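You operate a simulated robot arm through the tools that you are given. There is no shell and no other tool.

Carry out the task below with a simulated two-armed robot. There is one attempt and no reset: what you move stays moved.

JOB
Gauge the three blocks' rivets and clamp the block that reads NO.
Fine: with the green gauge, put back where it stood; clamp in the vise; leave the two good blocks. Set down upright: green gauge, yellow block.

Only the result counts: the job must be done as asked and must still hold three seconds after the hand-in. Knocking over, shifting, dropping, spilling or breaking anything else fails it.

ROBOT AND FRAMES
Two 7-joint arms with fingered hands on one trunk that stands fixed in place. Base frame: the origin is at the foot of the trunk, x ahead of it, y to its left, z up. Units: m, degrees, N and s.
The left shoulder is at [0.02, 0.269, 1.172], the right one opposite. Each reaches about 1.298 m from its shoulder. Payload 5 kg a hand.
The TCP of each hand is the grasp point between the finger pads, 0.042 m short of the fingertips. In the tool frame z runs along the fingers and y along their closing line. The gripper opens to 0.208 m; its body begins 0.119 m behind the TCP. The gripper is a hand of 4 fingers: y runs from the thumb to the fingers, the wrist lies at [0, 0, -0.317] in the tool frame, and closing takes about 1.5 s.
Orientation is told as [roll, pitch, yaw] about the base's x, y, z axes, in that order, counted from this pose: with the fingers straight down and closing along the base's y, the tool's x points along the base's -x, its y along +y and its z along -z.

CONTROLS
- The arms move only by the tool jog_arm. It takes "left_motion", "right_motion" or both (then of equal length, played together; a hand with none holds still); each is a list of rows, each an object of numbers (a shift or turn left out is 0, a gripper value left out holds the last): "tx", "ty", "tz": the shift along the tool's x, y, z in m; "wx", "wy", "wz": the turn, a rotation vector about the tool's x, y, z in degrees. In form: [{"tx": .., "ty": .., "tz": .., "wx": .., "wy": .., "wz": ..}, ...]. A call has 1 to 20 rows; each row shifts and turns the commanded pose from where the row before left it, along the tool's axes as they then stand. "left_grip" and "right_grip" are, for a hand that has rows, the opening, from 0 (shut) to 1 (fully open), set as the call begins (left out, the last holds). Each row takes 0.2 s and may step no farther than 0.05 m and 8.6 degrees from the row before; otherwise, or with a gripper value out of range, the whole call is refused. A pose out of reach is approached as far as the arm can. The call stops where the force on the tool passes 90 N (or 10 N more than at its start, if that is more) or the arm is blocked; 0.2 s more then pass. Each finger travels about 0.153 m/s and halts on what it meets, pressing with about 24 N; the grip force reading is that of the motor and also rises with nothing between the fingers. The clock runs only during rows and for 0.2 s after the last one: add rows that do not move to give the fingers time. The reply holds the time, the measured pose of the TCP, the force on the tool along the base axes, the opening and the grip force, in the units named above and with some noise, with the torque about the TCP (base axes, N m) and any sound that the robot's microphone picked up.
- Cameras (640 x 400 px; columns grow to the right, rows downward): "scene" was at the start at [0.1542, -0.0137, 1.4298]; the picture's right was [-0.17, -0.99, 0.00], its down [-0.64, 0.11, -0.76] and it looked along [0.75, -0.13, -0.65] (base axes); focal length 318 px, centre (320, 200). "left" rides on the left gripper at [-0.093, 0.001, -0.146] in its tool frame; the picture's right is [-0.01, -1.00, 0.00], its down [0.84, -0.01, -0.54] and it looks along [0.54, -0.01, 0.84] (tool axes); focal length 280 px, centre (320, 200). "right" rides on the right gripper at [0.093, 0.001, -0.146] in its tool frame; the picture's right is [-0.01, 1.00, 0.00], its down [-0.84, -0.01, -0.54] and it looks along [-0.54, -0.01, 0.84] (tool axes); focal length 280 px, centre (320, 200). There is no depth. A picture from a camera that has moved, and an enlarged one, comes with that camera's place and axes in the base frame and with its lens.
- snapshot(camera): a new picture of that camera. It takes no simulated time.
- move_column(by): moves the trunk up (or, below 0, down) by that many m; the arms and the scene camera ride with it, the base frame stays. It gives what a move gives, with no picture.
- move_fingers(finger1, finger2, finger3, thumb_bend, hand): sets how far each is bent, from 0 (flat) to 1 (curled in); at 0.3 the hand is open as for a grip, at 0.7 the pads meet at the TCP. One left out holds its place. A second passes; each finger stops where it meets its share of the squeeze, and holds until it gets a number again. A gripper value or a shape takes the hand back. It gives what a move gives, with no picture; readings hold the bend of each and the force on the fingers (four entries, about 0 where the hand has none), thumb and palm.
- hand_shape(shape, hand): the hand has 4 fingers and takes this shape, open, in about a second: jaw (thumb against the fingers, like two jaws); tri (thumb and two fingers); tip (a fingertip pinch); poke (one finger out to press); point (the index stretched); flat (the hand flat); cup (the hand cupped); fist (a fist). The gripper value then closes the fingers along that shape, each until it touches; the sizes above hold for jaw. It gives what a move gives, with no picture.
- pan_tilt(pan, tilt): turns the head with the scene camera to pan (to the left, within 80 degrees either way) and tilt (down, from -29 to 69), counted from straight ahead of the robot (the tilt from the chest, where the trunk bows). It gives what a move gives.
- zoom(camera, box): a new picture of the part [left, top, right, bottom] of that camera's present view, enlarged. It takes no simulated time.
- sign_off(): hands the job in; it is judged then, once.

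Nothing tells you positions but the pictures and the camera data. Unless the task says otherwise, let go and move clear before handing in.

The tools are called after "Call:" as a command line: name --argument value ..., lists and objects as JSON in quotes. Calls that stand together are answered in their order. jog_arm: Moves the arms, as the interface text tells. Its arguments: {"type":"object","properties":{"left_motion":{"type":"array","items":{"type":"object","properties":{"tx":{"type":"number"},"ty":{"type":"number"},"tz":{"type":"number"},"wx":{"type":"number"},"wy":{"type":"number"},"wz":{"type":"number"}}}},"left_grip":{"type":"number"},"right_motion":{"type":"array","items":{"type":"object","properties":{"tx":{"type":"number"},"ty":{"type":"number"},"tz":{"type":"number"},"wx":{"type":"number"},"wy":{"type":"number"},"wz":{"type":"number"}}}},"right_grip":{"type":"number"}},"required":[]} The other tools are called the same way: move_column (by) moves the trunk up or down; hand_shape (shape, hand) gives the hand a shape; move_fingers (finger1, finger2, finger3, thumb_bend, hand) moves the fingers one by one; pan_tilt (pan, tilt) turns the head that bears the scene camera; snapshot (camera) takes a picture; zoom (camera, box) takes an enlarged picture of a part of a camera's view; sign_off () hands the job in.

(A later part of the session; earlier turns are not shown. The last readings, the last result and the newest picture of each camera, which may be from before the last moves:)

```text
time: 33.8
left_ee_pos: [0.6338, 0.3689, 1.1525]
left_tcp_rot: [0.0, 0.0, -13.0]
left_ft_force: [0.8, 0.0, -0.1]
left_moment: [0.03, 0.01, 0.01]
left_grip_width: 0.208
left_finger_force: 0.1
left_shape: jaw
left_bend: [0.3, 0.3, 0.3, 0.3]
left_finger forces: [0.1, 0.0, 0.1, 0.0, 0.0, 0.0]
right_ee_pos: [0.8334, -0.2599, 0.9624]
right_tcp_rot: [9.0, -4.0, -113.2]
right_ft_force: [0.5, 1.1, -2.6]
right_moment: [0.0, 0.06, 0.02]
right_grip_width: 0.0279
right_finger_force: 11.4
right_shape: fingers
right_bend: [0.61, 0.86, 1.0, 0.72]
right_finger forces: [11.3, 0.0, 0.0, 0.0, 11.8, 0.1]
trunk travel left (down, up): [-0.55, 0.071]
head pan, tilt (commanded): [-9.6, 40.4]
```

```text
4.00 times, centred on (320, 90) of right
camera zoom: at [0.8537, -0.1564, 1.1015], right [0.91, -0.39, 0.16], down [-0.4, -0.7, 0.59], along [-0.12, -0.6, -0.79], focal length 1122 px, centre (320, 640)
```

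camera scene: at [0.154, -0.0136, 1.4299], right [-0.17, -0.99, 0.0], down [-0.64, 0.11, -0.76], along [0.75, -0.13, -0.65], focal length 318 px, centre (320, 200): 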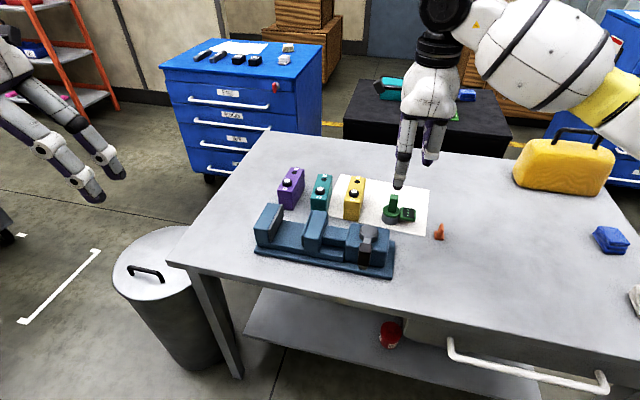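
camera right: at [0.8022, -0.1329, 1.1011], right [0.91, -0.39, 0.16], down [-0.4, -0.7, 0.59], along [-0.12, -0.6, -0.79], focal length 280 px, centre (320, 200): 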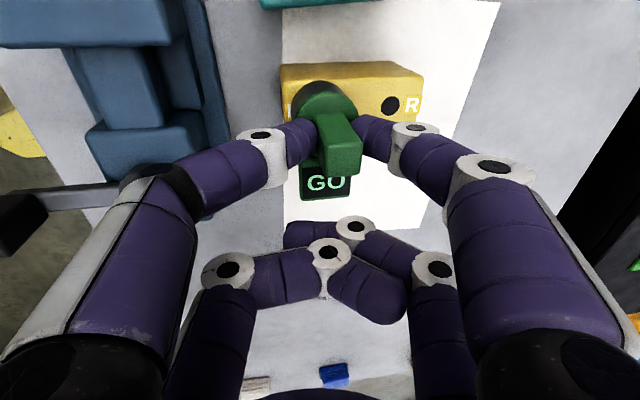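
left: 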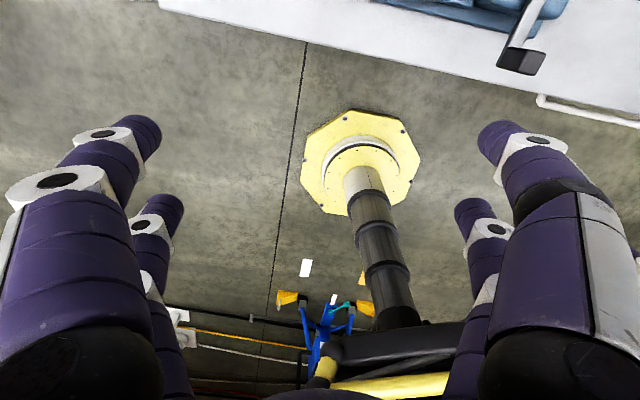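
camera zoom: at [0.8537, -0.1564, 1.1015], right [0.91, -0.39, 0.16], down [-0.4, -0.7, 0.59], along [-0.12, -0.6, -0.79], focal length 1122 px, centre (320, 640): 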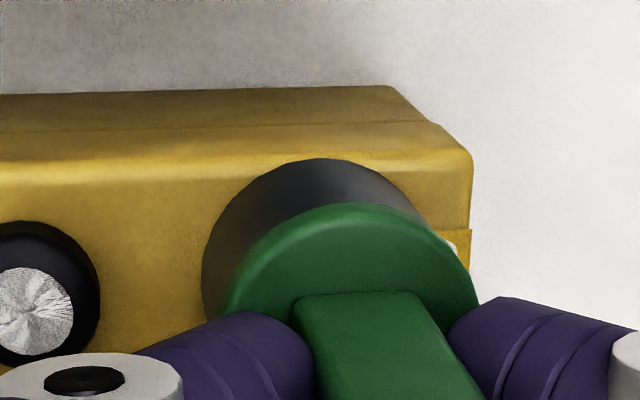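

The cup sits squarely on R with contact, and the display did not change. By pixel offsets, teal's stud is (+0.027, +0.089) from yellow's, so I will lift and move the cup above teal's D stud.

Call:
jog_arm --right_motion '[{"tx": -0.0012, "ty": 0.0027, "tz": -0.0173}, {"tx": -0.0012, "ty": 0.0027, "tz": -0.0173}, {"tx": 0.0313, "ty": -0.0215, "tz": -0.0055}, {"tx": 0.0313, "ty": -0.0215, "tz": -0.0055}, {"tx": 0.0314, "ty": -0.0215, "tz": -0.0055}, {}]'

Call:
zoom --camera "scene" --box '[290, 130, 390, 230]'

Call:
zoom --camera "right" --box '[240, 40, 400, 140]'

```text
time: 35.2
left_ee_pos: [0.6327, 0.3665, 1.1519]
left_tcp_rot: [-0.1, 0.0, -13.1]
left_ft_force: [-0.8, -0.4, 0.5]
left_moment: [0.18, 0.03, 0.0]
left_grip_width: 0.2079
left_finger_force: 0.0
left_shape: jaw
left_bend: [0.3, 0.3, 0.3, 0.3]
left_finger forces: [0.1, 0.0, 0.0, 0.0, 0.1, 0.0]
right_ee_pos: [0.8113, -0.1475, 0.9988]
right_tcp_rot: [9.0, -3.9, -113.1]
right_ft_force: [-0.6, -1.3, -4.3]
right_moment: [0.04, 0.11, 0.0]
right_grip_width: 0.0282
right_finger_force: 11.5
right_shape: fingers
right_bend: [0.61, 0.87, 1.0, 0.72]
right_finger forces: [11.5, 0.1, 0.1, 0.0, 11.2, 0.0]
trunk travel left (down, up): [-0.55, 0.071]
head pan, tilt (commanded): [-9.6, 40.4]
```

```text
4.00 times, centred on (340, 180) of scene
camera zoom: at [0.1545, -0.0148, 1.4298], right [-0.17, -0.99, 0.0], down [-0.64, 0.11, -0.76], along [0.75, -0.13, -0.65], focal length 1273 px, centre (240, 280)
```

zoom: 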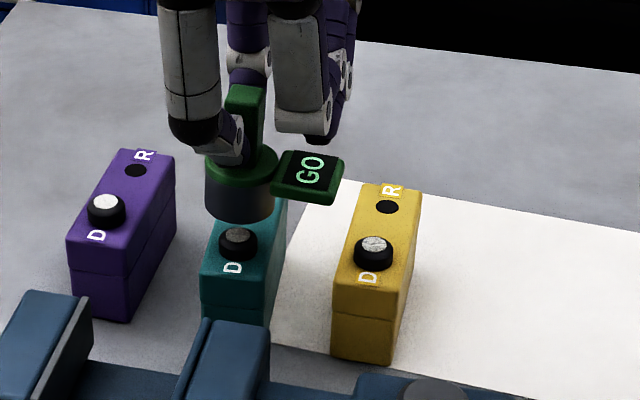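

```text
4.00 times, centred on (320, 90) of right
camera zoom: at [0.8318, -0.0459, 1.1384], right [0.91, -0.39, 0.16], down [-0.41, -0.7, 0.59], along [-0.12, -0.6, -0.79], focal length 1122 px, centre (320, 640)
```

zoom: 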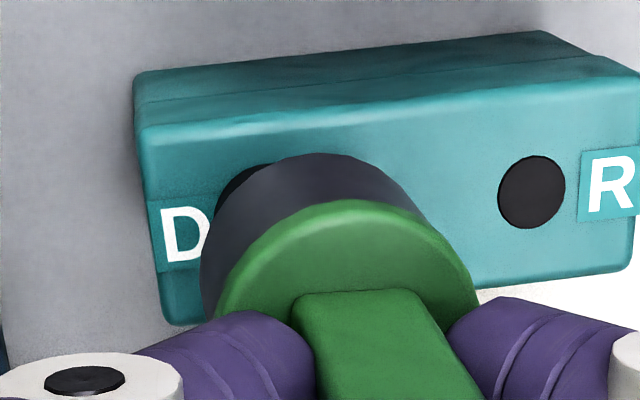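

Both views agree the cup must shift about 5.5 mm toward the robot. I will correct that and lower onto teal's stud.

Call:
jog_arm --right_motion '[{"ty": -0.0054, "tz": -0.0008}, {"tx": 0.0009, "ty": -0.0021, "tz": 0.0133}, {"tx": 0.0009, "ty": -0.0019, "tz": 0.0123}, {}]'

Call:
zoom --camera "scene" --box '[290, 130, 390, 230]'

Call:
zoom --camera "right" --box '[240, 40, 400, 140]'

```text
time: 36.2
left_ee_pos: [0.632, 0.3671, 1.1522]
left_tcp_rot: [0.0, 0.0, -13.1]
left_ft_force: [0.1, -0.6, 0.5]
left_moment: [-0.01, 0.0, 0.01]
left_grip_width: 0.2079
left_finger_force: 0.0
left_shape: jaw
left_bend: [0.3, 0.3, 0.3, 0.3]
left_finger forces: [0.1, 0.0, 0.1, 0.0, 0.0, 0.0]
right_ee_pos: [0.8053, -0.1444, 0.9723]
right_tcp_rot: [9.0, -3.9, -113.2]
right_ft_force: [0.1, 0.3, -4.9]
right_moment: [-0.09, 0.08, 0.0]
right_grip_width: 0.0283
right_finger_force: 11.8
right_shape: fingers
right_bend: [0.61, 0.87, 1.0, 0.72]
right_finger forces: [11.5, 0.0, 0.0, 0.1, 11.3, 0.0]
trunk travel left (down, up): [-0.55, 0.071]
head pan, tilt (commanded): [-9.6, 40.4]
```

```text
4.00 times, centred on (340, 180) of scene
camera zoom: at [0.1543, -0.0136, 1.4298], right [-0.17, -0.99, 0.0], down [-0.64, 0.11, -0.76], along [0.75, -0.13, -0.65], focal length 1273 px, centre (240, 280)
```

zoom: 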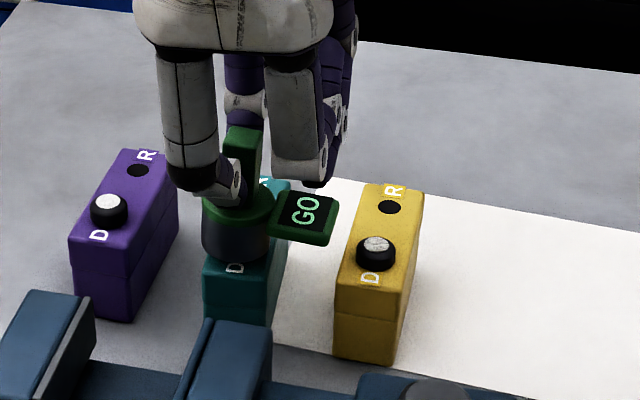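

```text
4.00 times, centred on (320, 90) of right
camera zoom: at [0.8254, -0.0412, 1.1111], right [0.91, -0.39, 0.16], down [-0.4, -0.7, 0.59], along [-0.12, -0.6, -0.79], focal length 1122 px, centre (320, 640)
```

zoom: 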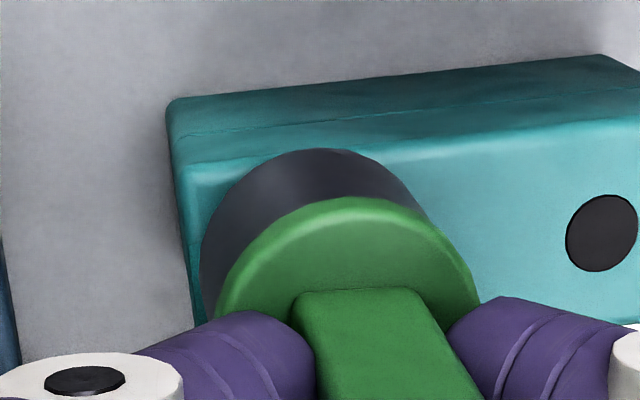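

Call:
jog_arm --right_motion '[{"tx": -0.001, "ty": -0.0005}, {"tx": 0.0005, "ty": -0.0011, "tz": 0.0069}, {}]'

Call:
zoom --camera "scene" --box '[290, 130, 390, 230]'

```text
time: 37.0
left_ee_pos: [0.6327, 0.3671, 1.1519]
left_tcp_rot: [0.0, 0.0, -13.0]
left_ft_force: [0.9, 0.3, 1.1]
left_moment: [0.04, -0.01, -0.03]
left_grip_width: 0.2078
left_finger_force: 0.0
left_shape: jaw
left_bend: [0.3, 0.3, 0.3, 0.3]
left_finger forces: [0.0, 0.0, 0.1, 0.0, 0.1, 0.1]
right_ee_pos: [0.8042, -0.1461, 0.964]
right_tcp_rot: [9.1, -3.9, -113.0]
right_ft_force: [-0.3, 0.8, -3.9]
right_moment: [0.06, 0.07, 0.01]
right_grip_width: 0.028
right_finger_force: 11.5
right_shape: fingers
right_bend: [0.61, 0.87, 1.0, 0.72]
right_finger forces: [11.6, 0.0, 0.0, 0.0, 11.7, 0.0]
trunk travel left (down, up): [-0.55, 0.071]
head pan, tilt (commanded): [-9.6, 40.4]
```

```text
4.00 times, centred on (340, 180) of scene
camera zoom: at [0.1544, -0.0139, 1.4298], right [-0.17, -0.99, 0.0], down [-0.64, 0.11, -0.76], along [0.75, -0.13, -0.65], focal length 1273 px, centre (240, 280)
```

zoom: 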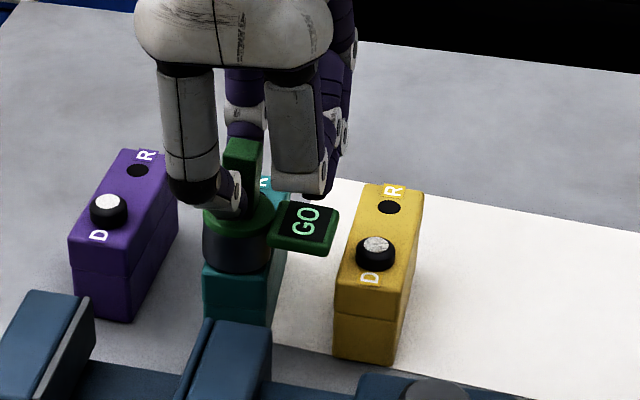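

Call:
jog_arm --right_motion '[{"tx": 0.0002, "ty": -0.0005, "tz": 0.003}, {}, {}]'

Call:
zoom --camera "scene" --box '[290, 130, 390, 230]'

Call:
zoom --camera "right" --box '[240, 40, 400, 140]'

```text
time: 37.8
left_ee_pos: [0.6322, 0.368, 1.1512]
left_tcp_rot: [0.0, 0.0, -13.0]
left_ft_force: [-0.1, -0.1, 0.0]
left_moment: [-0.02, -0.02, 0.02]
left_grip_width: 0.2079
left_finger_force: 0.0
left_shape: jaw
left_bend: [0.3, 0.3, 0.3, 0.3]
left_finger forces: [0.0, 0.1, 0.0, 0.0, 0.0, 0.0]
right_ee_pos: [0.8038, -0.1438, 0.9618]
right_tcp_rot: [9.1, -3.9, -113.0]
right_ft_force: [-1.9, 3.3, 7.6]
right_moment: [0.18, -0.21, 0.1]
right_grip_width: 0.0277
right_finger_force: 13.7
right_shape: fingers
right_bend: [0.61, 0.87, 1.0, 0.72]
right_finger forces: [12.3, 0.0, 0.0, 0.1, 14.6, 0.0]
trunk travel left (down, up): [-0.55, 0.071]
head pan, tilt (commanded): [-9.6, 40.4]
```

```text
4.00 times, centred on (340, 180) of scene
camera zoom: at [0.1538, -0.0135, 1.43], right [-0.17, -0.99, 0.0], down [-0.64, 0.11, -0.76], along [0.75, -0.13, -0.65], focal length 1273 px, centre (240, 280)
```

zoom: 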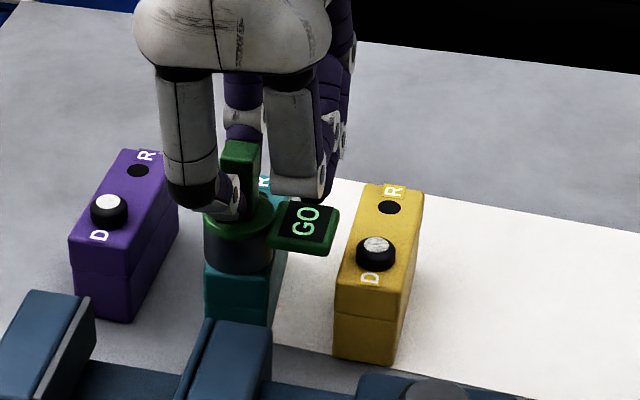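

```text
4.00 times, centred on (320, 90) of right
camera zoom: at [0.8238, -0.0404, 1.1004], right [0.91, -0.39, 0.16], down [-0.41, -0.7, 0.59], along [-0.12, -0.6, -0.79], focal length 1122 px, centre (320, 640)
```

zoom: 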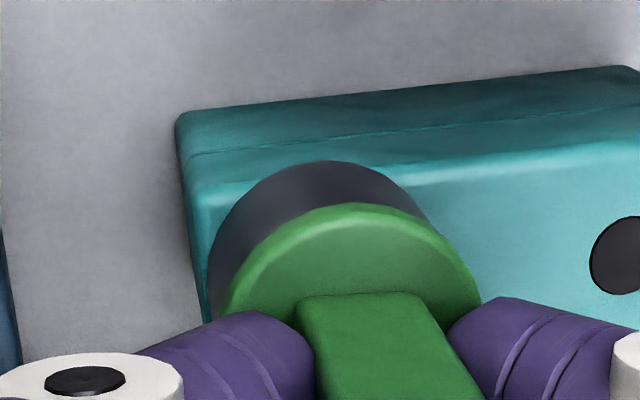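

Teal is seated with firm contact and the display still shows GO. I will lift and move the cup above purple's D stud.

Call:
jog_arm --right_motion '[{"tx": -0.0012, "ty": 0.0027, "tz": -0.0173}, {"tx": -0.0012, "ty": 0.0027, "tz": -0.0173}, {"tx": 0.0333, "ty": 0.0046, "tz": -0.0016}, {"tx": 0.0333, "ty": 0.0046, "tz": -0.0016}, {"tx": 0.0333, "ty": 0.0045, "tz": -0.0016}, {}]'

Call:
zoom --camera "scene" --box '[260, 120, 360, 220]'

Call:
zoom --camera "right" --box '[240, 40, 400, 140]'

```text
time: 39.2
left_ee_pos: [0.6322, 0.3657, 1.1532]
left_tcp_rot: [0.0, 0.0, -13.1]
left_ft_force: [0.1, -1.5, 0.3]
left_moment: [0.11, -0.01, -0.03]
left_grip_width: 0.2079
left_finger_force: 0.0
left_shape: jaw
left_bend: [0.3, 0.3, 0.3, 0.3]
left_finger forces: [0.0, 0.0, 0.1, 0.1, 0.1, 0.1]
right_ee_pos: [0.8545, -0.0604, 0.9949]
right_tcp_rot: [8.9, -3.9, -113.3]
right_ft_force: [-0.4, -1.1, -5.1]
right_moment: [0.06, 0.09, -0.04]
right_grip_width: 0.0278
right_finger_force: 10.7
right_shape: fingers
right_bend: [0.61, 0.87, 1.0, 0.72]
right_finger forces: [11.4, 0.0, 0.0, 0.0, 11.2, 0.0]
trunk travel left (down, up): [-0.55, 0.071]
head pan, tilt (commanded): [-9.6, 40.4]
```

```text
4.00 times, centred on (310, 170) of scene
camera zoom: at [0.1545, -0.0147, 1.4298], right [-0.17, -0.99, 0.0], down [-0.64, 0.11, -0.76], along [0.75, -0.13, -0.65], focal length 1273 px, centre (360, 320)
```

zoom: 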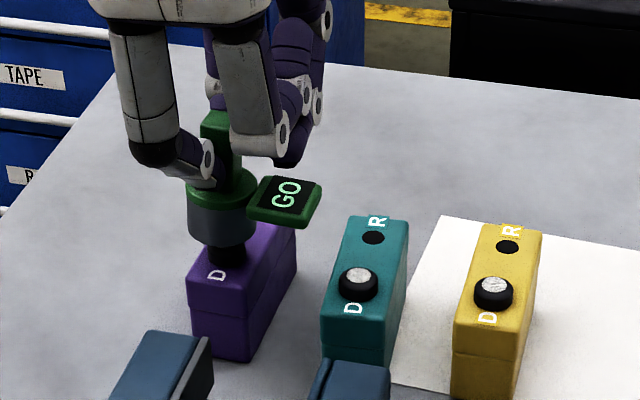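

```text
4.00 times, centred on (320, 90) of right
camera zoom: at [0.8743, 0.043, 1.1327], right [0.91, -0.39, 0.16], down [-0.41, -0.7, 0.59], along [-0.12, -0.6, -0.79], focal length 1122 px, centre (320, 640)
```

zoom: 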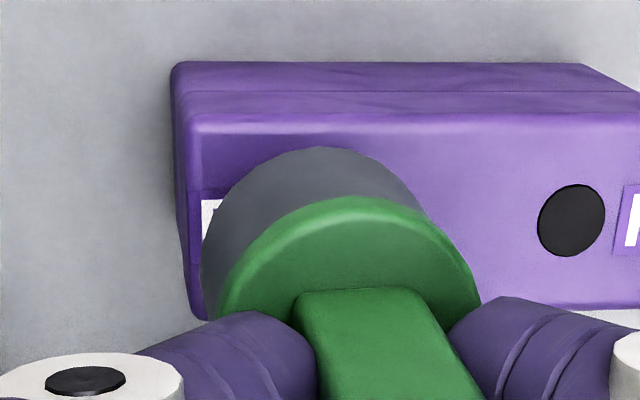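

Call:
jog_arm --right_motion '[{"ty": 0.0015}, {"tx": 0.0008, "ty": -0.0018, "tz": 0.0113}, {"tx": 0.0008, "ty": -0.0018, "tz": 0.0113}, {}]'

Call:
zoom --camera "scene" --box '[260, 120, 360, 220]'

Call:
zoom --camera "right" --box '[240, 40, 400, 140]'

```text
time: 40.2
left_ee_pos: [0.6317, 0.3673, 1.1519]
left_tcp_rot: [-0.1, 0.0, -13.0]
left_ft_force: [0.3, 0.2, 0.4]
left_moment: [-0.03, -0.04, 0.03]
left_grip_width: 0.2083
left_finger_force: 0.0
left_shape: jaw
left_bend: [0.3, 0.3, 0.3, 0.3]
left_finger forces: [0.0, 0.1, 0.1, 0.0, 0.0, 0.0]
right_ee_pos: [0.8557, -0.0578, 0.9736]
right_tcp_rot: [9.1, -4.0, -113.2]
right_ft_force: [0.6, -0.2, -4.9]
right_moment: [-0.1, 0.06, -0.02]
right_grip_width: 0.0284
right_finger_force: 11.3
right_shape: fingers
right_bend: [0.61, 0.87, 1.0, 0.72]
right_finger forces: [11.6, 0.0, 0.0, 0.0, 11.2, 0.0]
trunk travel left (down, up): [-0.55, 0.071]
head pan, tilt (commanded): [-9.6, 40.4]
```

```text
4.00 times, centred on (310, 170) of scene
camera zoom: at [0.1543, -0.0136, 1.4298], right [-0.17, -0.99, 0.0], down [-0.64, 0.11, -0.76], along [0.75, -0.13, -0.65], focal length 1273 px, centre (360, 320)
```

zoom: 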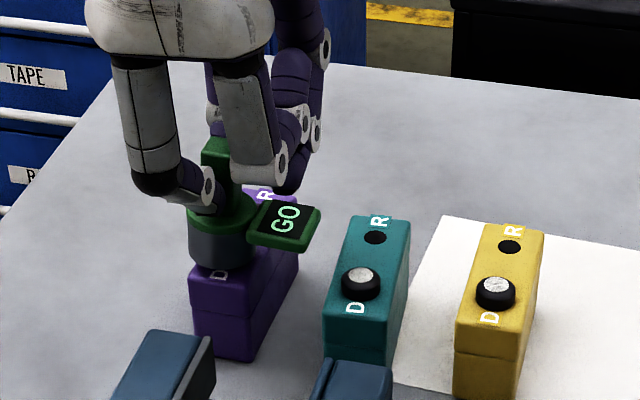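

```text
4.00 times, centred on (320, 90) of right
camera zoom: at [0.8761, 0.0458, 1.111], right [0.91, -0.39, 0.16], down [-0.4, -0.7, 0.59], along [-0.12, -0.6, -0.79], focal length 1122 px, centre (320, 640)
```

zoom: 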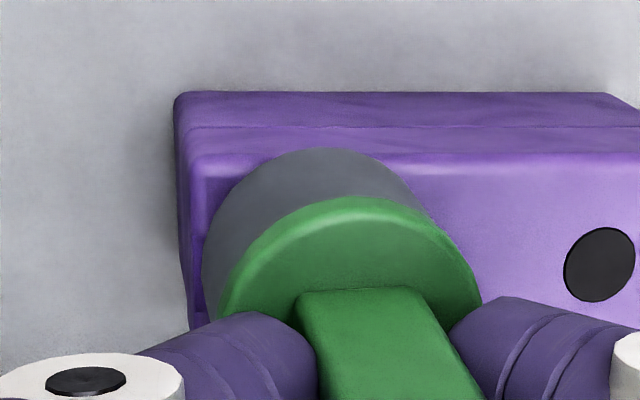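

Call:
jog_arm --right_motion '[{"tx": -0.0018}, {"tx": 0.0006, "ty": -0.0012, "tz": 0.0079}, {}]'

Call:
zoom --camera "scene" --box '[260, 120, 360, 220]'

```text
time: 41.0
left_ee_pos: [0.6322, 0.3686, 1.1511]
left_tcp_rot: [0.0, 0.0, -13.0]
left_ft_force: [-0.9, 0.9, 0.4]
left_moment: [0.0, -0.05, 0.05]
left_grip_width: 0.208
left_finger_force: 0.1
left_shape: jaw
left_bend: [0.3, 0.3, 0.3, 0.3]
left_finger forces: [0.0, 0.0, 0.0, 0.0, 0.0, 0.1]
right_ee_pos: [0.8558, -0.0601, 0.9665]
right_tcp_rot: [9.0, -4.1, -113.1]
right_ft_force: [-0.3, 0.3, -4.7]
right_moment: [-0.07, 0.07, -0.01]
right_grip_width: 0.0283
right_finger_force: 11.5
right_shape: fingers
right_bend: [0.61, 0.87, 1.0, 0.72]
right_finger forces: [11.4, 0.1, 0.0, 0.1, 11.5, 0.0]
trunk travel left (down, up): [-0.55, 0.071]
head pan, tilt (commanded): [-9.6, 40.4]
```

```text
4.00 times, centred on (310, 170) of scene
camera zoom: at [0.1542, -0.0138, 1.4299], right [-0.17, -0.99, 0.0], down [-0.64, 0.11, -0.76], along [0.75, -0.13, -0.65], focal length 1273 px, centre (360, 320)
```

zoom: 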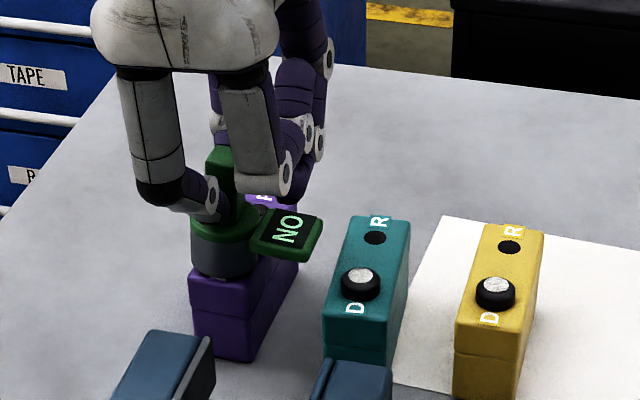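

The display now reads "NO" on purple's D stud, though the cup is not fully down. I will seat it fully and re-read.

Call:
jog_arm --right_motion '[{"tx": 0.0003, "ty": -0.0006, "tz": 0.004}, {}, {}]'

Call:
zoom --camera "scene" --box '[260, 120, 360, 220]'

Call:
snapshot --camera "right"

```text
time: 41.8
left_ee_pos: [0.6322, 0.3675, 1.1517]
left_tcp_rot: [0.0, 0.0, -13.0]
left_ft_force: [-0.1, 0.1, -0.4]
left_moment: [0.0, 0.0, 0.0]
left_grip_width: 0.2079
left_finger_force: 0.0
left_shape: jaw
left_bend: [0.3, 0.3, 0.3, 0.3]
left_finger forces: [0.0, 0.0, 0.0, 0.1, 0.0, 0.0]
right_ee_pos: [0.8555, -0.0605, 0.9622]
right_tcp_rot: [9.1, -3.9, -113.1]
right_ft_force: [-0.8, 2.3, 5.3]
right_moment: [0.16, -0.14, 0.1]
right_grip_width: 0.0279
right_finger_force: 13.4
right_shape: fingers
right_bend: [0.61, 0.87, 1.0, 0.72]
right_finger forces: [11.9, 0.0, 0.1, 0.0, 14.3, 0.0]
trunk travel left (down, up): [-0.55, 0.071]
head pan, tilt (commanded): [-9.6, 40.4]
```

```text
4.00 times, centred on (310, 170) of scene
camera zoom: at [0.1538, -0.0135, 1.4299], right [-0.17, -0.99, 0.0], down [-0.64, 0.11, -0.76], along [0.75, -0.13, -0.65], focal length 1273 px, centre (360, 320)
```

zoom: 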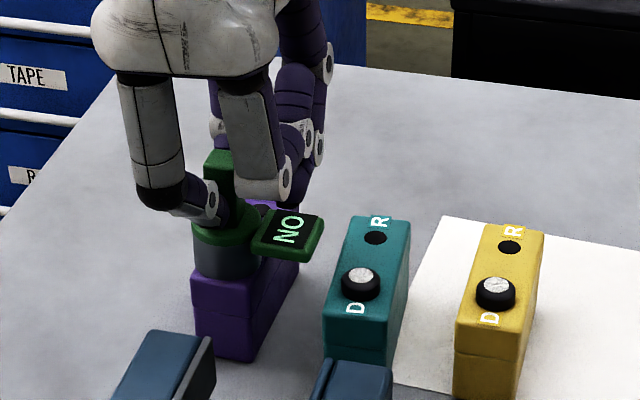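

```text
taken
camera right: at [0.8752, 0.0442, 1.1011], right [0.91, -0.39, 0.16], down [-0.4, -0.7, 0.59], along [-0.12, -0.6, -0.79], focal length 280 px, centre (320, 200)
```

right: 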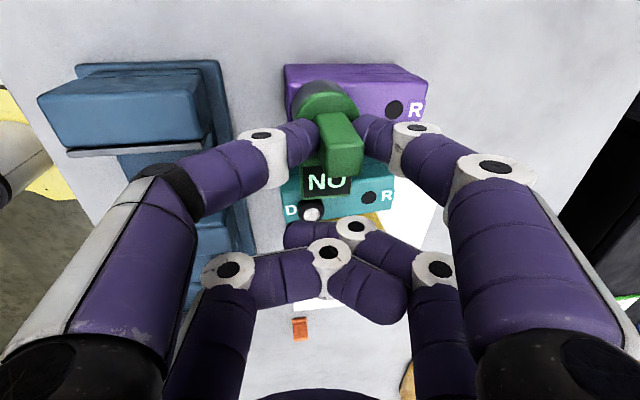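

Purple's D stud reads "NO" when fully seated. To rule out the R marks being the real gauging spots, I will also try purple's R and then teal's R.

Call:
jog_arm --right_motion '[{"tx": -0.001, "ty": 0.0024, "tz": -0.0148}, {"tx": -0.001, "ty": 0.0023, "tz": -0.0148}, {"tx": -0.0016, "ty": 0.0185, "tz": 0.003}, {"tx": -0.0016, "ty": 0.0185, "tz": 0.003}, {"tx": -0.0016, "ty": 0.0185, "tz": 0.003}, {}]'

Call:
jog_arm --right_motion '[{"tx": 0.0007, "ty": -0.0016, "tz": 0.01}, {"tx": 0.0008, "ty": -0.0019, "tz": 0.0122}, {}]'

Call:
zoom --camera "scene" --box '[260, 120, 360, 220]'

Call:
zoom --camera "right" --box '[240, 40, 400, 140]'

```text
time: 43.2
left_ee_pos: [0.6331, 0.3678, 1.1513]
left_tcp_rot: [-0.1, 0.1, -13.0]
left_ft_force: [0.3, 1.0, 0.8]
left_moment: [-0.05, 0.01, -0.01]
left_grip_width: 0.2079
left_finger_force: 0.1
left_shape: jaw
left_bend: [0.3, 0.3, 0.3, 0.3]
left_finger forces: [0.1, 0.0, 0.1, 0.0, 0.1, 0.0]
right_ee_pos: [0.9056, -0.0856, 0.9922]
right_tcp_rot: [9.0, -4.0, -113.1]
right_ft_force: [1.1, -0.5, -4.2]
right_moment: [-0.09, 0.09, 0.0]
right_grip_width: 0.0278
right_finger_force: 11.7
right_shape: fingers
right_bend: [0.61, 0.87, 1.0, 0.72]
right_finger forces: [11.5, 0.0, 0.0, 0.1, 11.5, 0.1]
trunk travel left (down, up): [-0.55, 0.071]
head pan, tilt (commanded): [-9.6, 40.4]
```

```text
time: 44.0
left_ee_pos: [0.6316, 0.3673, 1.1515]
left_tcp_rot: [-0.1, 0.0, -13.0]
left_ft_force: [0.1, -0.5, -0.4]
left_moment: [-0.01, 0.01, 0.01]
left_grip_width: 0.208
left_finger_force: 0.0
left_shape: jaw
left_bend: [0.3, 0.3, 0.3, 0.3]
left_finger forces: [0.0, 0.0, 0.0, 0.0, 0.0, 0.1]
right_ee_pos: [0.9052, -0.0862, 0.9678]
right_tcp_rot: [9.1, -4.0, -113.1]
right_ft_force: [-0.9, 0.8, -5.3]
right_moment: [-0.06, 0.13, 0.02]
right_grip_width: 0.028
right_finger_force: 11.5
right_shape: fingers
right_bend: [0.61, 0.87, 1.0, 0.72]
right_finger forces: [11.5, 0.1, 0.0, 0.1, 11.4, 0.0]
trunk travel left (down, up): [-0.55, 0.071]
head pan, tilt (commanded): [-9.6, 40.4]
```

```text
4.00 times, centred on (310, 170) of scene
camera zoom: at [0.1544, -0.0138, 1.4298], right [-0.17, -0.99, 0.0], down [-0.64, 0.11, -0.76], along [0.75, -0.13, -0.65], focal length 1273 px, centre (360, 320)
```

zoom: 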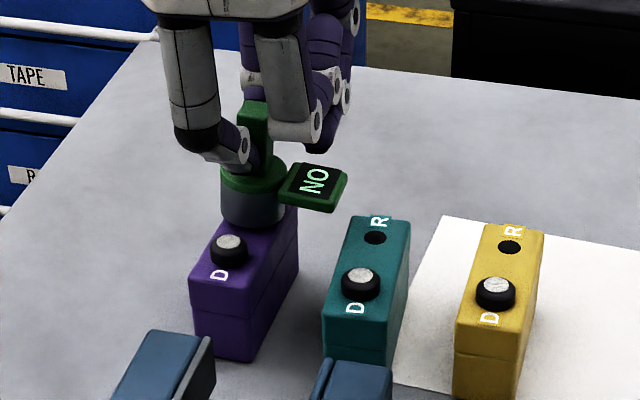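

```text
4.00 times, centred on (320, 90) of right
camera zoom: at [0.9259, 0.0179, 1.1074], right [0.91, -0.39, 0.16], down [-0.4, -0.7, 0.59], along [-0.12, -0.6, -0.79], focal length 1122 px, centre (320, 640)
```

zoom: 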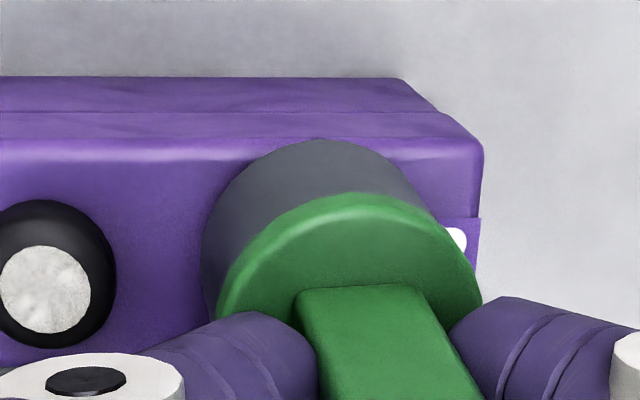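

Call:
jog_arm --right_motion '[{"tx": -0.002, "ty": 0.003, "tz": 0.0005}, {"tx": 0.0004, "ty": -0.0009, "tz": 0.0055}, {}, {}]'

Call:
zoom --camera "scene" --box '[260, 120, 360, 220]'

```text
time: 45.0
left_ee_pos: [0.6323, 0.368, 1.1515]
left_tcp_rot: [0.0, 0.0, -13.1]
left_ft_force: [-0.3, -1.1, 1.2]
left_moment: [0.0, 0.02, -0.02]
left_grip_width: 0.2078
left_finger_force: 0.1
left_shape: jaw
left_bend: [0.3, 0.3, 0.3, 0.3]
left_finger forces: [0.0, 0.0, 0.0, 0.0, 0.1, 0.0]
right_ee_pos: [0.9076, -0.0886, 0.9639]
right_tcp_rot: [9.0, -3.9, -113.1]
right_ft_force: [0.1, 0.6, -3.0]
right_moment: [-0.04, 0.03, -0.02]
right_grip_width: 0.0278
right_finger_force: 12.0
right_shape: fingers
right_bend: [0.61, 0.87, 1.0, 0.72]
right_finger forces: [11.6, 0.0, 0.1, 0.0, 11.6, 0.0]
trunk travel left (down, up): [-0.55, 0.071]
head pan, tilt (commanded): [-9.6, 40.4]
```

```text
4.00 times, centred on (310, 170) of scene
camera zoom: at [0.1544, -0.0137, 1.4298], right [-0.17, -0.99, 0.0], down [-0.64, 0.11, -0.76], along [0.75, -0.13, -0.65], focal length 1273 px, centre (360, 320)
```

zoom: 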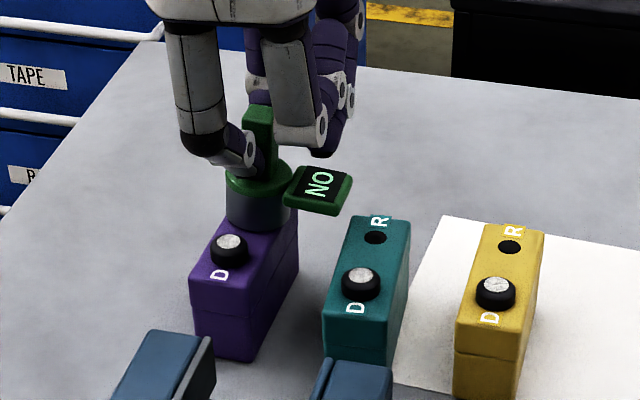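

Call:
jog_arm --right_motion '[{"tx": -0.001, "ty": 0.0024, "tz": -0.0148}, {"tx": -0.001, "ty": 0.0023, "tz": -0.0148}, {"tx": -0.0304, "ty": -0.0052, "tz": 0.0013}, {"tx": -0.0304, "ty": -0.0052, "tz": 0.0013}, {"tx": -0.0305, "ty": -0.0053, "tz": 0.0013}, {}]'

Call:
jog_arm --right_motion '[{"tx": 0.0007, "ty": -0.0016, "tz": 0.01}, {"tx": 0.0008, "ty": -0.0019, "tz": 0.0122}, {}]'

Call:
zoom --camera "scene" --box '[290, 130, 390, 230]'

Call:
zoom --camera "right" --box '[240, 40, 400, 140]'

```text
time: 46.4
left_ee_pos: [0.6326, 0.368, 1.1512]
left_tcp_rot: [-0.1, 0.1, -13.0]
left_ft_force: [0.1, 1.3, -1.1]
left_moment: [-0.13, 0.01, 0.0]
left_grip_width: 0.2078
left_finger_force: 0.1
left_shape: jaw
left_bend: [0.3, 0.3, 0.3, 0.3]
left_finger forces: [0.1, 0.0, 0.0, 0.1, 0.0, 0.0]
right_ee_pos: [0.8571, -0.1682, 0.993]
right_tcp_rot: [8.9, -4.0, -113.0]
right_ft_force: [0.4, 1.0, -5.4]
right_moment: [-0.2, 0.09, -0.06]
right_grip_width: 0.028
right_finger_force: 11.5
right_shape: fingers
right_bend: [0.61, 0.87, 1.0, 0.72]
right_finger forces: [11.4, 0.1, 0.0, 0.0, 11.4, 0.0]
trunk travel left (down, up): [-0.55, 0.071]
head pan, tilt (commanded): [-9.6, 40.4]
```

```text
time: 47.2
left_ee_pos: [0.6323, 0.3681, 1.1518]
left_tcp_rot: [0.0, 0.1, -13.0]
left_ft_force: [0.2, -0.1, -0.3]
left_moment: [-0.01, -0.01, -0.04]
left_grip_width: 0.2079
left_finger_force: 0.0
left_shape: jaw
left_bend: [0.3, 0.3, 0.3, 0.3]
left_finger forces: [0.1, 0.0, 0.0, 0.1, 0.1, 0.1]
right_ee_pos: [0.8582, -0.1688, 0.9712]
right_tcp_rot: [9.0, -3.9, -113.1]
right_ft_force: [-0.1, 0.4, -5.0]
right_moment: [-0.06, 0.1, -0.04]
right_grip_width: 0.028
right_finger_force: 11.5
right_shape: fingers
right_bend: [0.61, 0.87, 1.0, 0.72]
right_finger forces: [11.4, 0.0, 0.0, 0.1, 11.3, 0.0]
trunk travel left (down, up): [-0.55, 0.071]
head pan, tilt (commanded): [-9.6, 40.4]
```

```text
4.00 times, centred on (340, 180) of scene
camera zoom: at [0.1544, -0.0136, 1.4298], right [-0.17, -0.99, 0.0], down [-0.64, 0.11, -0.76], along [0.75, -0.13, -0.65], focal length 1273 px, centre (240, 280)
```

zoom: 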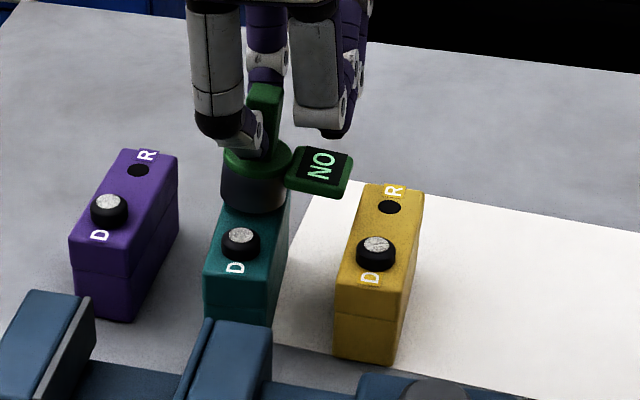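

```text
4.00 times, centred on (320, 90) of right
camera zoom: at [0.8784, -0.0649, 1.1094], right [0.91, -0.39, 0.16], down [-0.4, -0.7, 0.59], along [-0.12, -0.6, -0.79], focal length 1122 px, centre (320, 640)
```

zoom: 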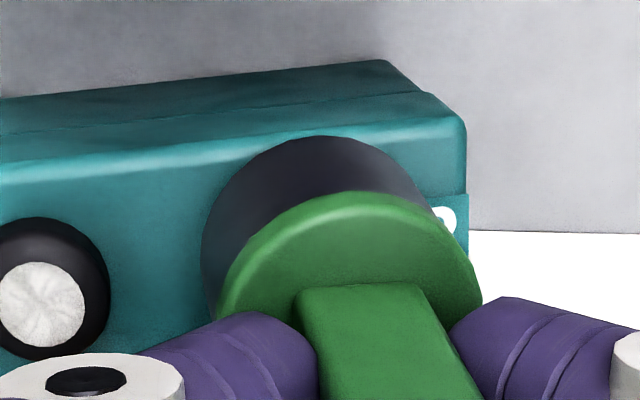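

Call:
jog_arm --right_motion '[{"ty": 0.002}, {"tx": 0.0006, "ty": -0.0014, "tz": 0.009}, {}, {}]'

Call:
zoom --camera "scene" --box '[290, 130, 390, 230]'

```text
time: 48.2
left_ee_pos: [0.6319, 0.369, 1.1518]
left_tcp_rot: [-0.1, 0.0, -13.0]
left_ft_force: [0.1, -0.5, 1.0]
left_moment: [0.04, 0.01, -0.04]
left_grip_width: 0.208
left_finger_force: 0.0
left_shape: jaw
left_bend: [0.3, 0.3, 0.3, 0.3]
left_finger forces: [0.1, 0.0, 0.0, 0.1, 0.0, 0.1]
right_ee_pos: [0.8599, -0.1692, 0.9639]
right_tcp_rot: [9.0, -3.9, -113.0]
right_ft_force: [0.7, 0.6, -0.4]
right_moment: [0.03, 0.01, 0.01]
right_grip_width: 0.0278
right_finger_force: 11.7
right_shape: fingers
right_bend: [0.61, 0.87, 1.0, 0.72]
right_finger forces: [11.8, 0.1, 0.0, 0.0, 12.2, 0.1]
trunk travel left (down, up): [-0.55, 0.071]
head pan, tilt (commanded): [-9.6, 40.4]
```

```text
4.00 times, centred on (340, 180) of scene
camera zoom: at [0.1542, -0.0137, 1.4298], right [-0.17, -0.99, 0.0], down [-0.64, 0.11, -0.76], along [0.75, -0.13, -0.65], focal length 1273 px, centre (240, 280)
```

zoom: 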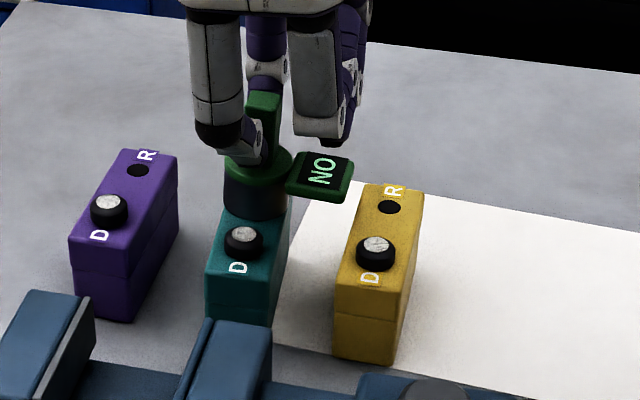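

The R marks do not change the display, so D is the gauged rivet. Teal's earlier "GO" could have been left over from yellow, so I will re-gauge teal's D now that the display shows NO.

Call:
jog_arm --right_motion '[{"tx": -0.001, "ty": 0.0024, "tz": -0.0148}, {"tx": -0.001, "ty": 0.0023, "tz": -0.0148}, {"ty": -0.0199, "tz": -0.0031}, {"ty": -0.0199, "tz": -0.0031}, {"ty": -0.02, "tz": -0.0032}, {}]'

Call:
zoom --camera "scene" --box '[290, 130, 390, 230]'

Call:
zoom --camera "right" --box '[240, 40, 400, 140]'

```text
time: 49.6
left_ee_pos: [0.6335, 0.3676, 1.151]
left_tcp_rot: [0.0, 0.0, -13.1]
left_ft_force: [1.6, -0.2, 0.4]
left_moment: [0.0, 0.01, 0.0]
left_grip_width: 0.2078
left_finger_force: 0.1
left_shape: jaw
left_bend: [0.3, 0.3, 0.3, 0.3]
left_finger forces: [0.0, 0.1, 0.0, 0.1, 0.0, 0.0]
right_ee_pos: [0.8028, -0.1448, 0.9949]
right_tcp_rot: [9.0, -3.9, -113.0]
right_ft_force: [0.4, 0.5, -5.4]
right_moment: [-0.09, 0.09, 0.0]
right_grip_width: 0.0279
right_finger_force: 11.3
right_shape: fingers
right_bend: [0.61, 0.87, 1.0, 0.72]
right_finger forces: [11.5, 0.0, 0.0, 0.0, 11.5, 0.1]
trunk travel left (down, up): [-0.55, 0.071]
head pan, tilt (commanded): [-9.6, 40.4]
```

```text
4.00 times, centred on (340, 180) of scene
camera zoom: at [0.1546, -0.0139, 1.4297], right [-0.17, -0.99, 0.0], down [-0.64, 0.11, -0.76], along [0.75, -0.13, -0.65], focal length 1273 px, centre (240, 280)
```

zoom: 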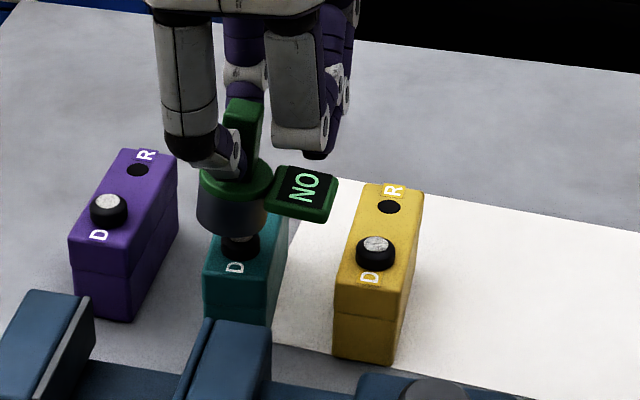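

```text
4.00 times, centred on (320, 90) of right
camera zoom: at [0.8235, -0.041, 1.1335], right [0.91, -0.39, 0.16], down [-0.4, -0.7, 0.59], along [-0.12, -0.6, -0.79], focal length 1122 px, centre (320, 640)
```

zoom: 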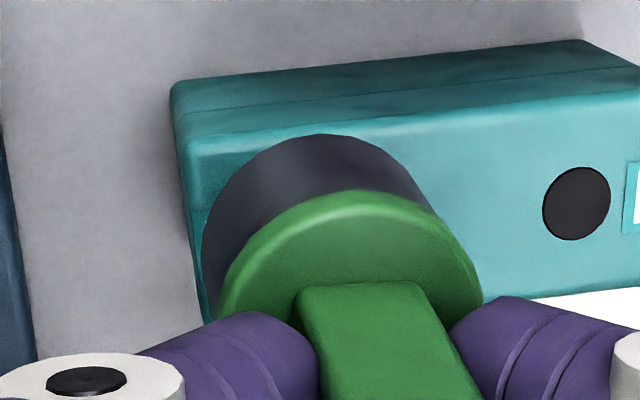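

The gauge drooped a little more, putting the cup about 5 mm left of the stud. A 3° hand correction levels it and moves the cup back over the stud.

Call:
jog_arm --right_motion '[{"wy": -3}, {"tx": 0.0014, "ty": -0.001, "tz": 0.0115}, {"tx": 0.0014, "ty": -0.0018, "tz": 0.0113}, {}]'

Call:
zoom --camera "scene" --box '[290, 130, 390, 230]'

Call:
zoom --camera "right" --box '[240, 40, 400, 140]'

```text
time: 50.6
left_ee_pos: [0.6332, 0.3684, 1.1521]
left_tcp_rot: [0.1, -0.1, -12.9]
left_ft_force: [0.6, -0.1, -0.8]
left_moment: [-0.02, -0.01, 0.01]
left_grip_width: 0.2077
left_finger_force: 0.1
left_shape: jaw
left_bend: [0.3, 0.3, 0.3, 0.3]
left_finger forces: [0.1, 0.0, 0.0, 0.0, 0.0, 0.0]
right_ee_pos: [0.805, -0.1448, 0.9719]
right_tcp_rot: [9.1, -6.9, -113.5]
right_ft_force: [-0.7, -0.2, -5.2]
right_moment: [-0.03, 0.07, 0.0]
right_grip_width: 0.0279
right_finger_force: 11.9
right_shape: fingers
right_bend: [0.61, 0.87, 1.0, 0.72]
right_finger forces: [11.6, 0.1, 0.0, 0.1, 11.4, 0.0]
trunk travel left (down, up): [-0.55, 0.071]
head pan, tilt (commanded): [-9.6, 40.4]
```

```text
4.00 times, centred on (340, 180) of scene
camera zoom: at [0.1544, -0.014, 1.4298], right [-0.17, -0.99, 0.0], down [-0.64, 0.11, -0.76], along [0.75, -0.13, -0.65], focal length 1273 px, centre (240, 280)
```

zoom: 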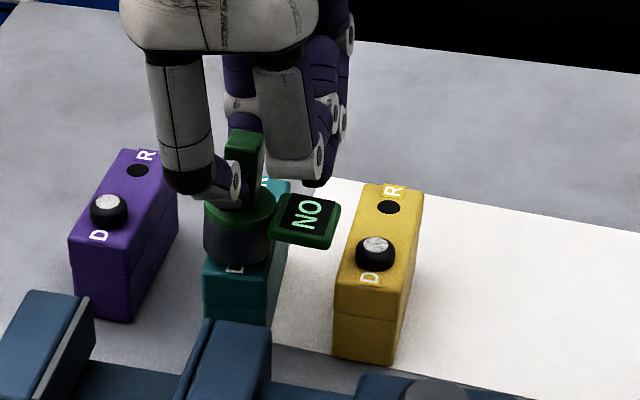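

```text
4.00 times, centred on (320, 90) of right
camera zoom: at [0.8287, -0.035, 1.1049], right [0.91, -0.39, 0.16], down [-0.4, -0.67, 0.63], along [-0.14, -0.63, -0.76], focal length 1122 px, centre (320, 640)
```

zoom: 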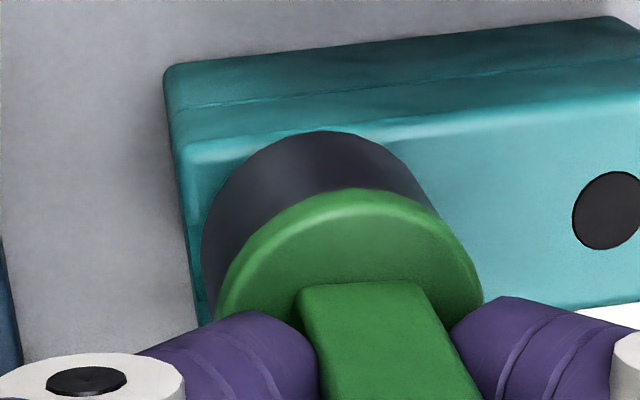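

Call:
jog_arm --right_motion '[{"tx": -0.0015}, {"tx": 0.0008, "ty": -0.0011, "tz": 0.0069}, {}]'

Call:
zoom --camera "scene" --box '[290, 130, 390, 230]'

```text
time: 51.4
left_ee_pos: [0.6325, 0.3683, 1.1519]
left_tcp_rot: [0.1, 0.0, -13.0]
left_ft_force: [0.1, 0.5, -0.9]
left_moment: [0.02, 0.05, -0.04]
left_grip_width: 0.2077
left_finger_force: 0.1
left_shape: jaw
left_bend: [0.3, 0.3, 0.3, 0.3]
left_finger forces: [0.0, 0.0, 0.0, 0.0, 0.0, 0.1]
right_ee_pos: [0.8042, -0.1471, 0.9637]
right_tcp_rot: [9.1, -6.9, -113.6]
right_ft_force: [0.4, 2.7, 5.9]
right_moment: [0.17, -0.13, 0.08]
right_grip_width: 0.028
right_finger_force: 13.8
right_shape: fingers
right_bend: [0.61, 0.87, 1.0, 0.72]
right_finger forces: [12.3, 0.0, 0.0, 0.0, 13.7, 0.1]
trunk travel left (down, up): [-0.55, 0.071]
head pan, tilt (commanded): [-9.6, 40.4]
```

```text
4.00 times, centred on (340, 180) of scene
camera zoom: at [0.154, -0.0137, 1.43], right [-0.17, -0.99, 0.0], down [-0.64, 0.11, -0.76], along [0.75, -0.13, -0.65], focal length 1273 px, centre (240, 280)
```

zoom: 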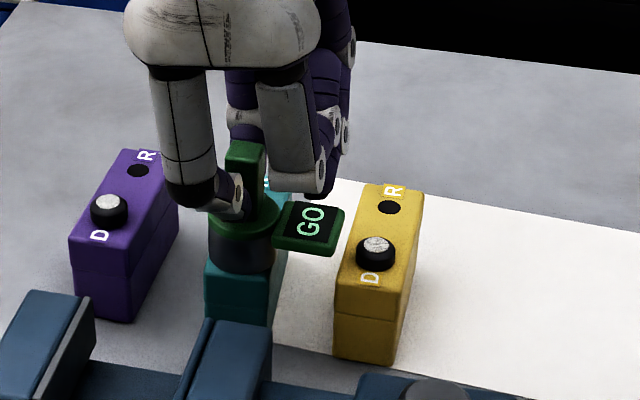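

Teal's D stud switches the display to "GO", so yellow = GO, teal = GO, purple = NO. I will re-check yellow once on the way back, since the note mentions the yellow block.

Call:
jog_arm --right_motion '[{"tx": -0.0021, "ty": 0.0027, "tz": -0.0171}, {"tx": -0.0021, "ty": 0.0028, "tz": -0.0172}, {"tx": -0.0303, "ty": 0.0047, "tz": 0.0045}, {"tx": -0.0303, "ty": 0.0047, "tz": 0.0045}, {"tx": -0.0303, "ty": 0.0048, "tz": 0.0044}, {}]'

Call:
zoom --camera "scene" --box '[310, 130, 410, 230]'

Call:
zoom --camera "right" --box '[240, 40, 400, 140]'

```text
time: 52.8
left_ee_pos: [0.6322, 0.3703, 1.1513]
left_tcp_rot: [-0.1, 0.0, -12.9]
left_ft_force: [-0.8, 1.2, 0.2]
left_moment: [-0.12, 0.02, 0.03]
left_grip_width: 0.2083
left_finger_force: 0.3
left_shape: jaw
left_bend: [0.3, 0.3, 0.3, 0.3]
left_finger forces: [0.0, 0.1, 0.0, 0.0, 0.0, 0.1]
right_ee_pos: [0.7818, -0.236, 0.9986]
right_tcp_rot: [9.1, -6.9, -113.5]
right_ft_force: [-1.1, 1.8, -4.7]
right_moment: [-0.11, 0.1, -0.01]
right_grip_width: 0.028
right_finger_force: 11.8
right_shape: fingers
right_bend: [0.61, 0.87, 1.0, 0.72]
right_finger forces: [11.5, 0.0, 0.1, 0.0, 11.5, 0.1]
trunk travel left (down, up): [-0.55, 0.071]
head pan, tilt (commanded): [-9.6, 40.4]
```

```text
4.00 times, centred on (360, 180) of scene
camera zoom: at [0.1545, -0.0129, 1.4298], right [-0.17, -0.99, 0.0], down [-0.64, 0.11, -0.76], along [0.75, -0.13, -0.65], focal length 1273 px, centre (160, 280)
```

zoom: 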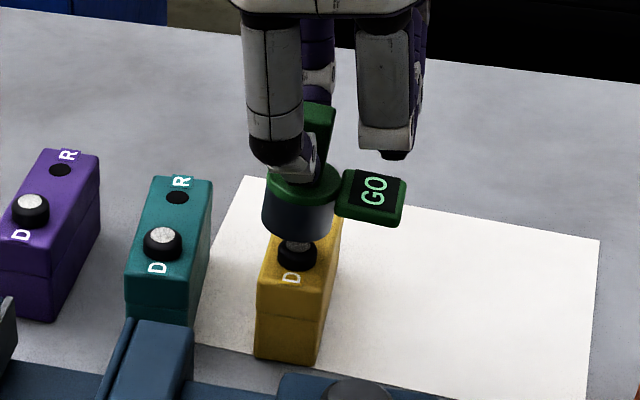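

```text
4.00 times, centred on (320, 90) of right
camera zoom: at [0.8051, -0.1251, 1.1308], right [0.91, -0.39, 0.16], down [-0.4, -0.67, 0.63], along [-0.14, -0.63, -0.76], focal length 1122 px, centre (320, 640)
```

zoom: 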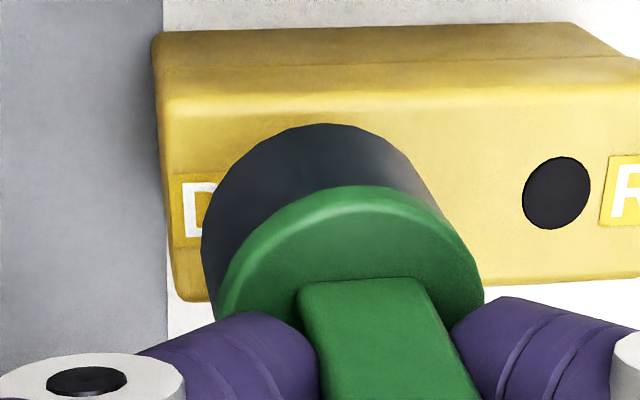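

Call:
jog_arm --right_motion '[{"tx": -0.002}, {"tx": 0.0017, "ty": -0.0022, "tz": 0.0137}, {"tx": 0.0017, "ty": -0.0022, "tz": 0.0137}, {"tx": 0.0008, "ty": -0.0009, "tz": 0.0059}, {}]'

Call:
zoom --camera "scene" --box '[310, 130, 410, 230]'

```text
time: 54.0
left_ee_pos: [0.6325, 0.3675, 1.1531]
left_tcp_rot: [0.0, 0.0, -13.1]
left_ft_force: [-0.8, 0.1, -0.1]
left_moment: [0.01, -0.01, 0.02]
left_grip_width: 0.2078
left_finger_force: 0.1
left_shape: jaw
left_bend: [0.3, 0.3, 0.3, 0.3]
left_finger forces: [0.0, 0.0, 0.1, 0.0, 0.0, 0.1]
right_ee_pos: [0.7807, -0.2384, 0.9652]
right_tcp_rot: [9.0, -6.8, -113.7]
right_ft_force: [0.4, 0.7, -0.6]
right_moment: [-0.01, 0.02, 0.07]
right_grip_width: 0.0278
right_finger_force: 12.2
right_shape: fingers
right_bend: [0.61, 0.87, 1.0, 0.72]
right_finger forces: [11.6, 0.0, 0.1, 0.1, 12.0, 0.1]
trunk travel left (down, up): [-0.55, 0.071]
head pan, tilt (commanded): [-9.6, 40.4]
```

```text
4.00 times, centred on (360, 180) of scene
camera zoom: at [0.1543, -0.0137, 1.4299], right [-0.17, -0.99, 0.0], down [-0.64, 0.11, -0.76], along [0.75, -0.13, -0.65], focal length 1273 px, centre (160, 280)
```

zoom: 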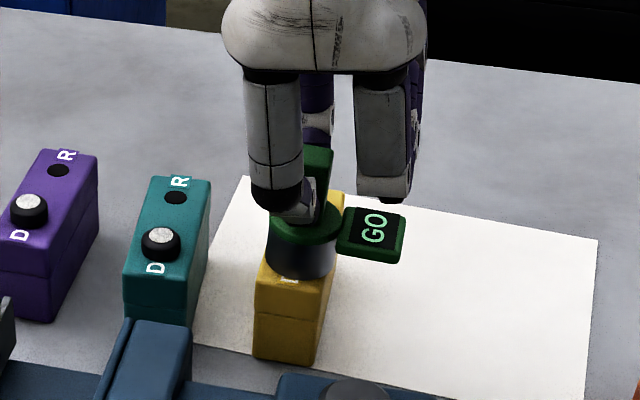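

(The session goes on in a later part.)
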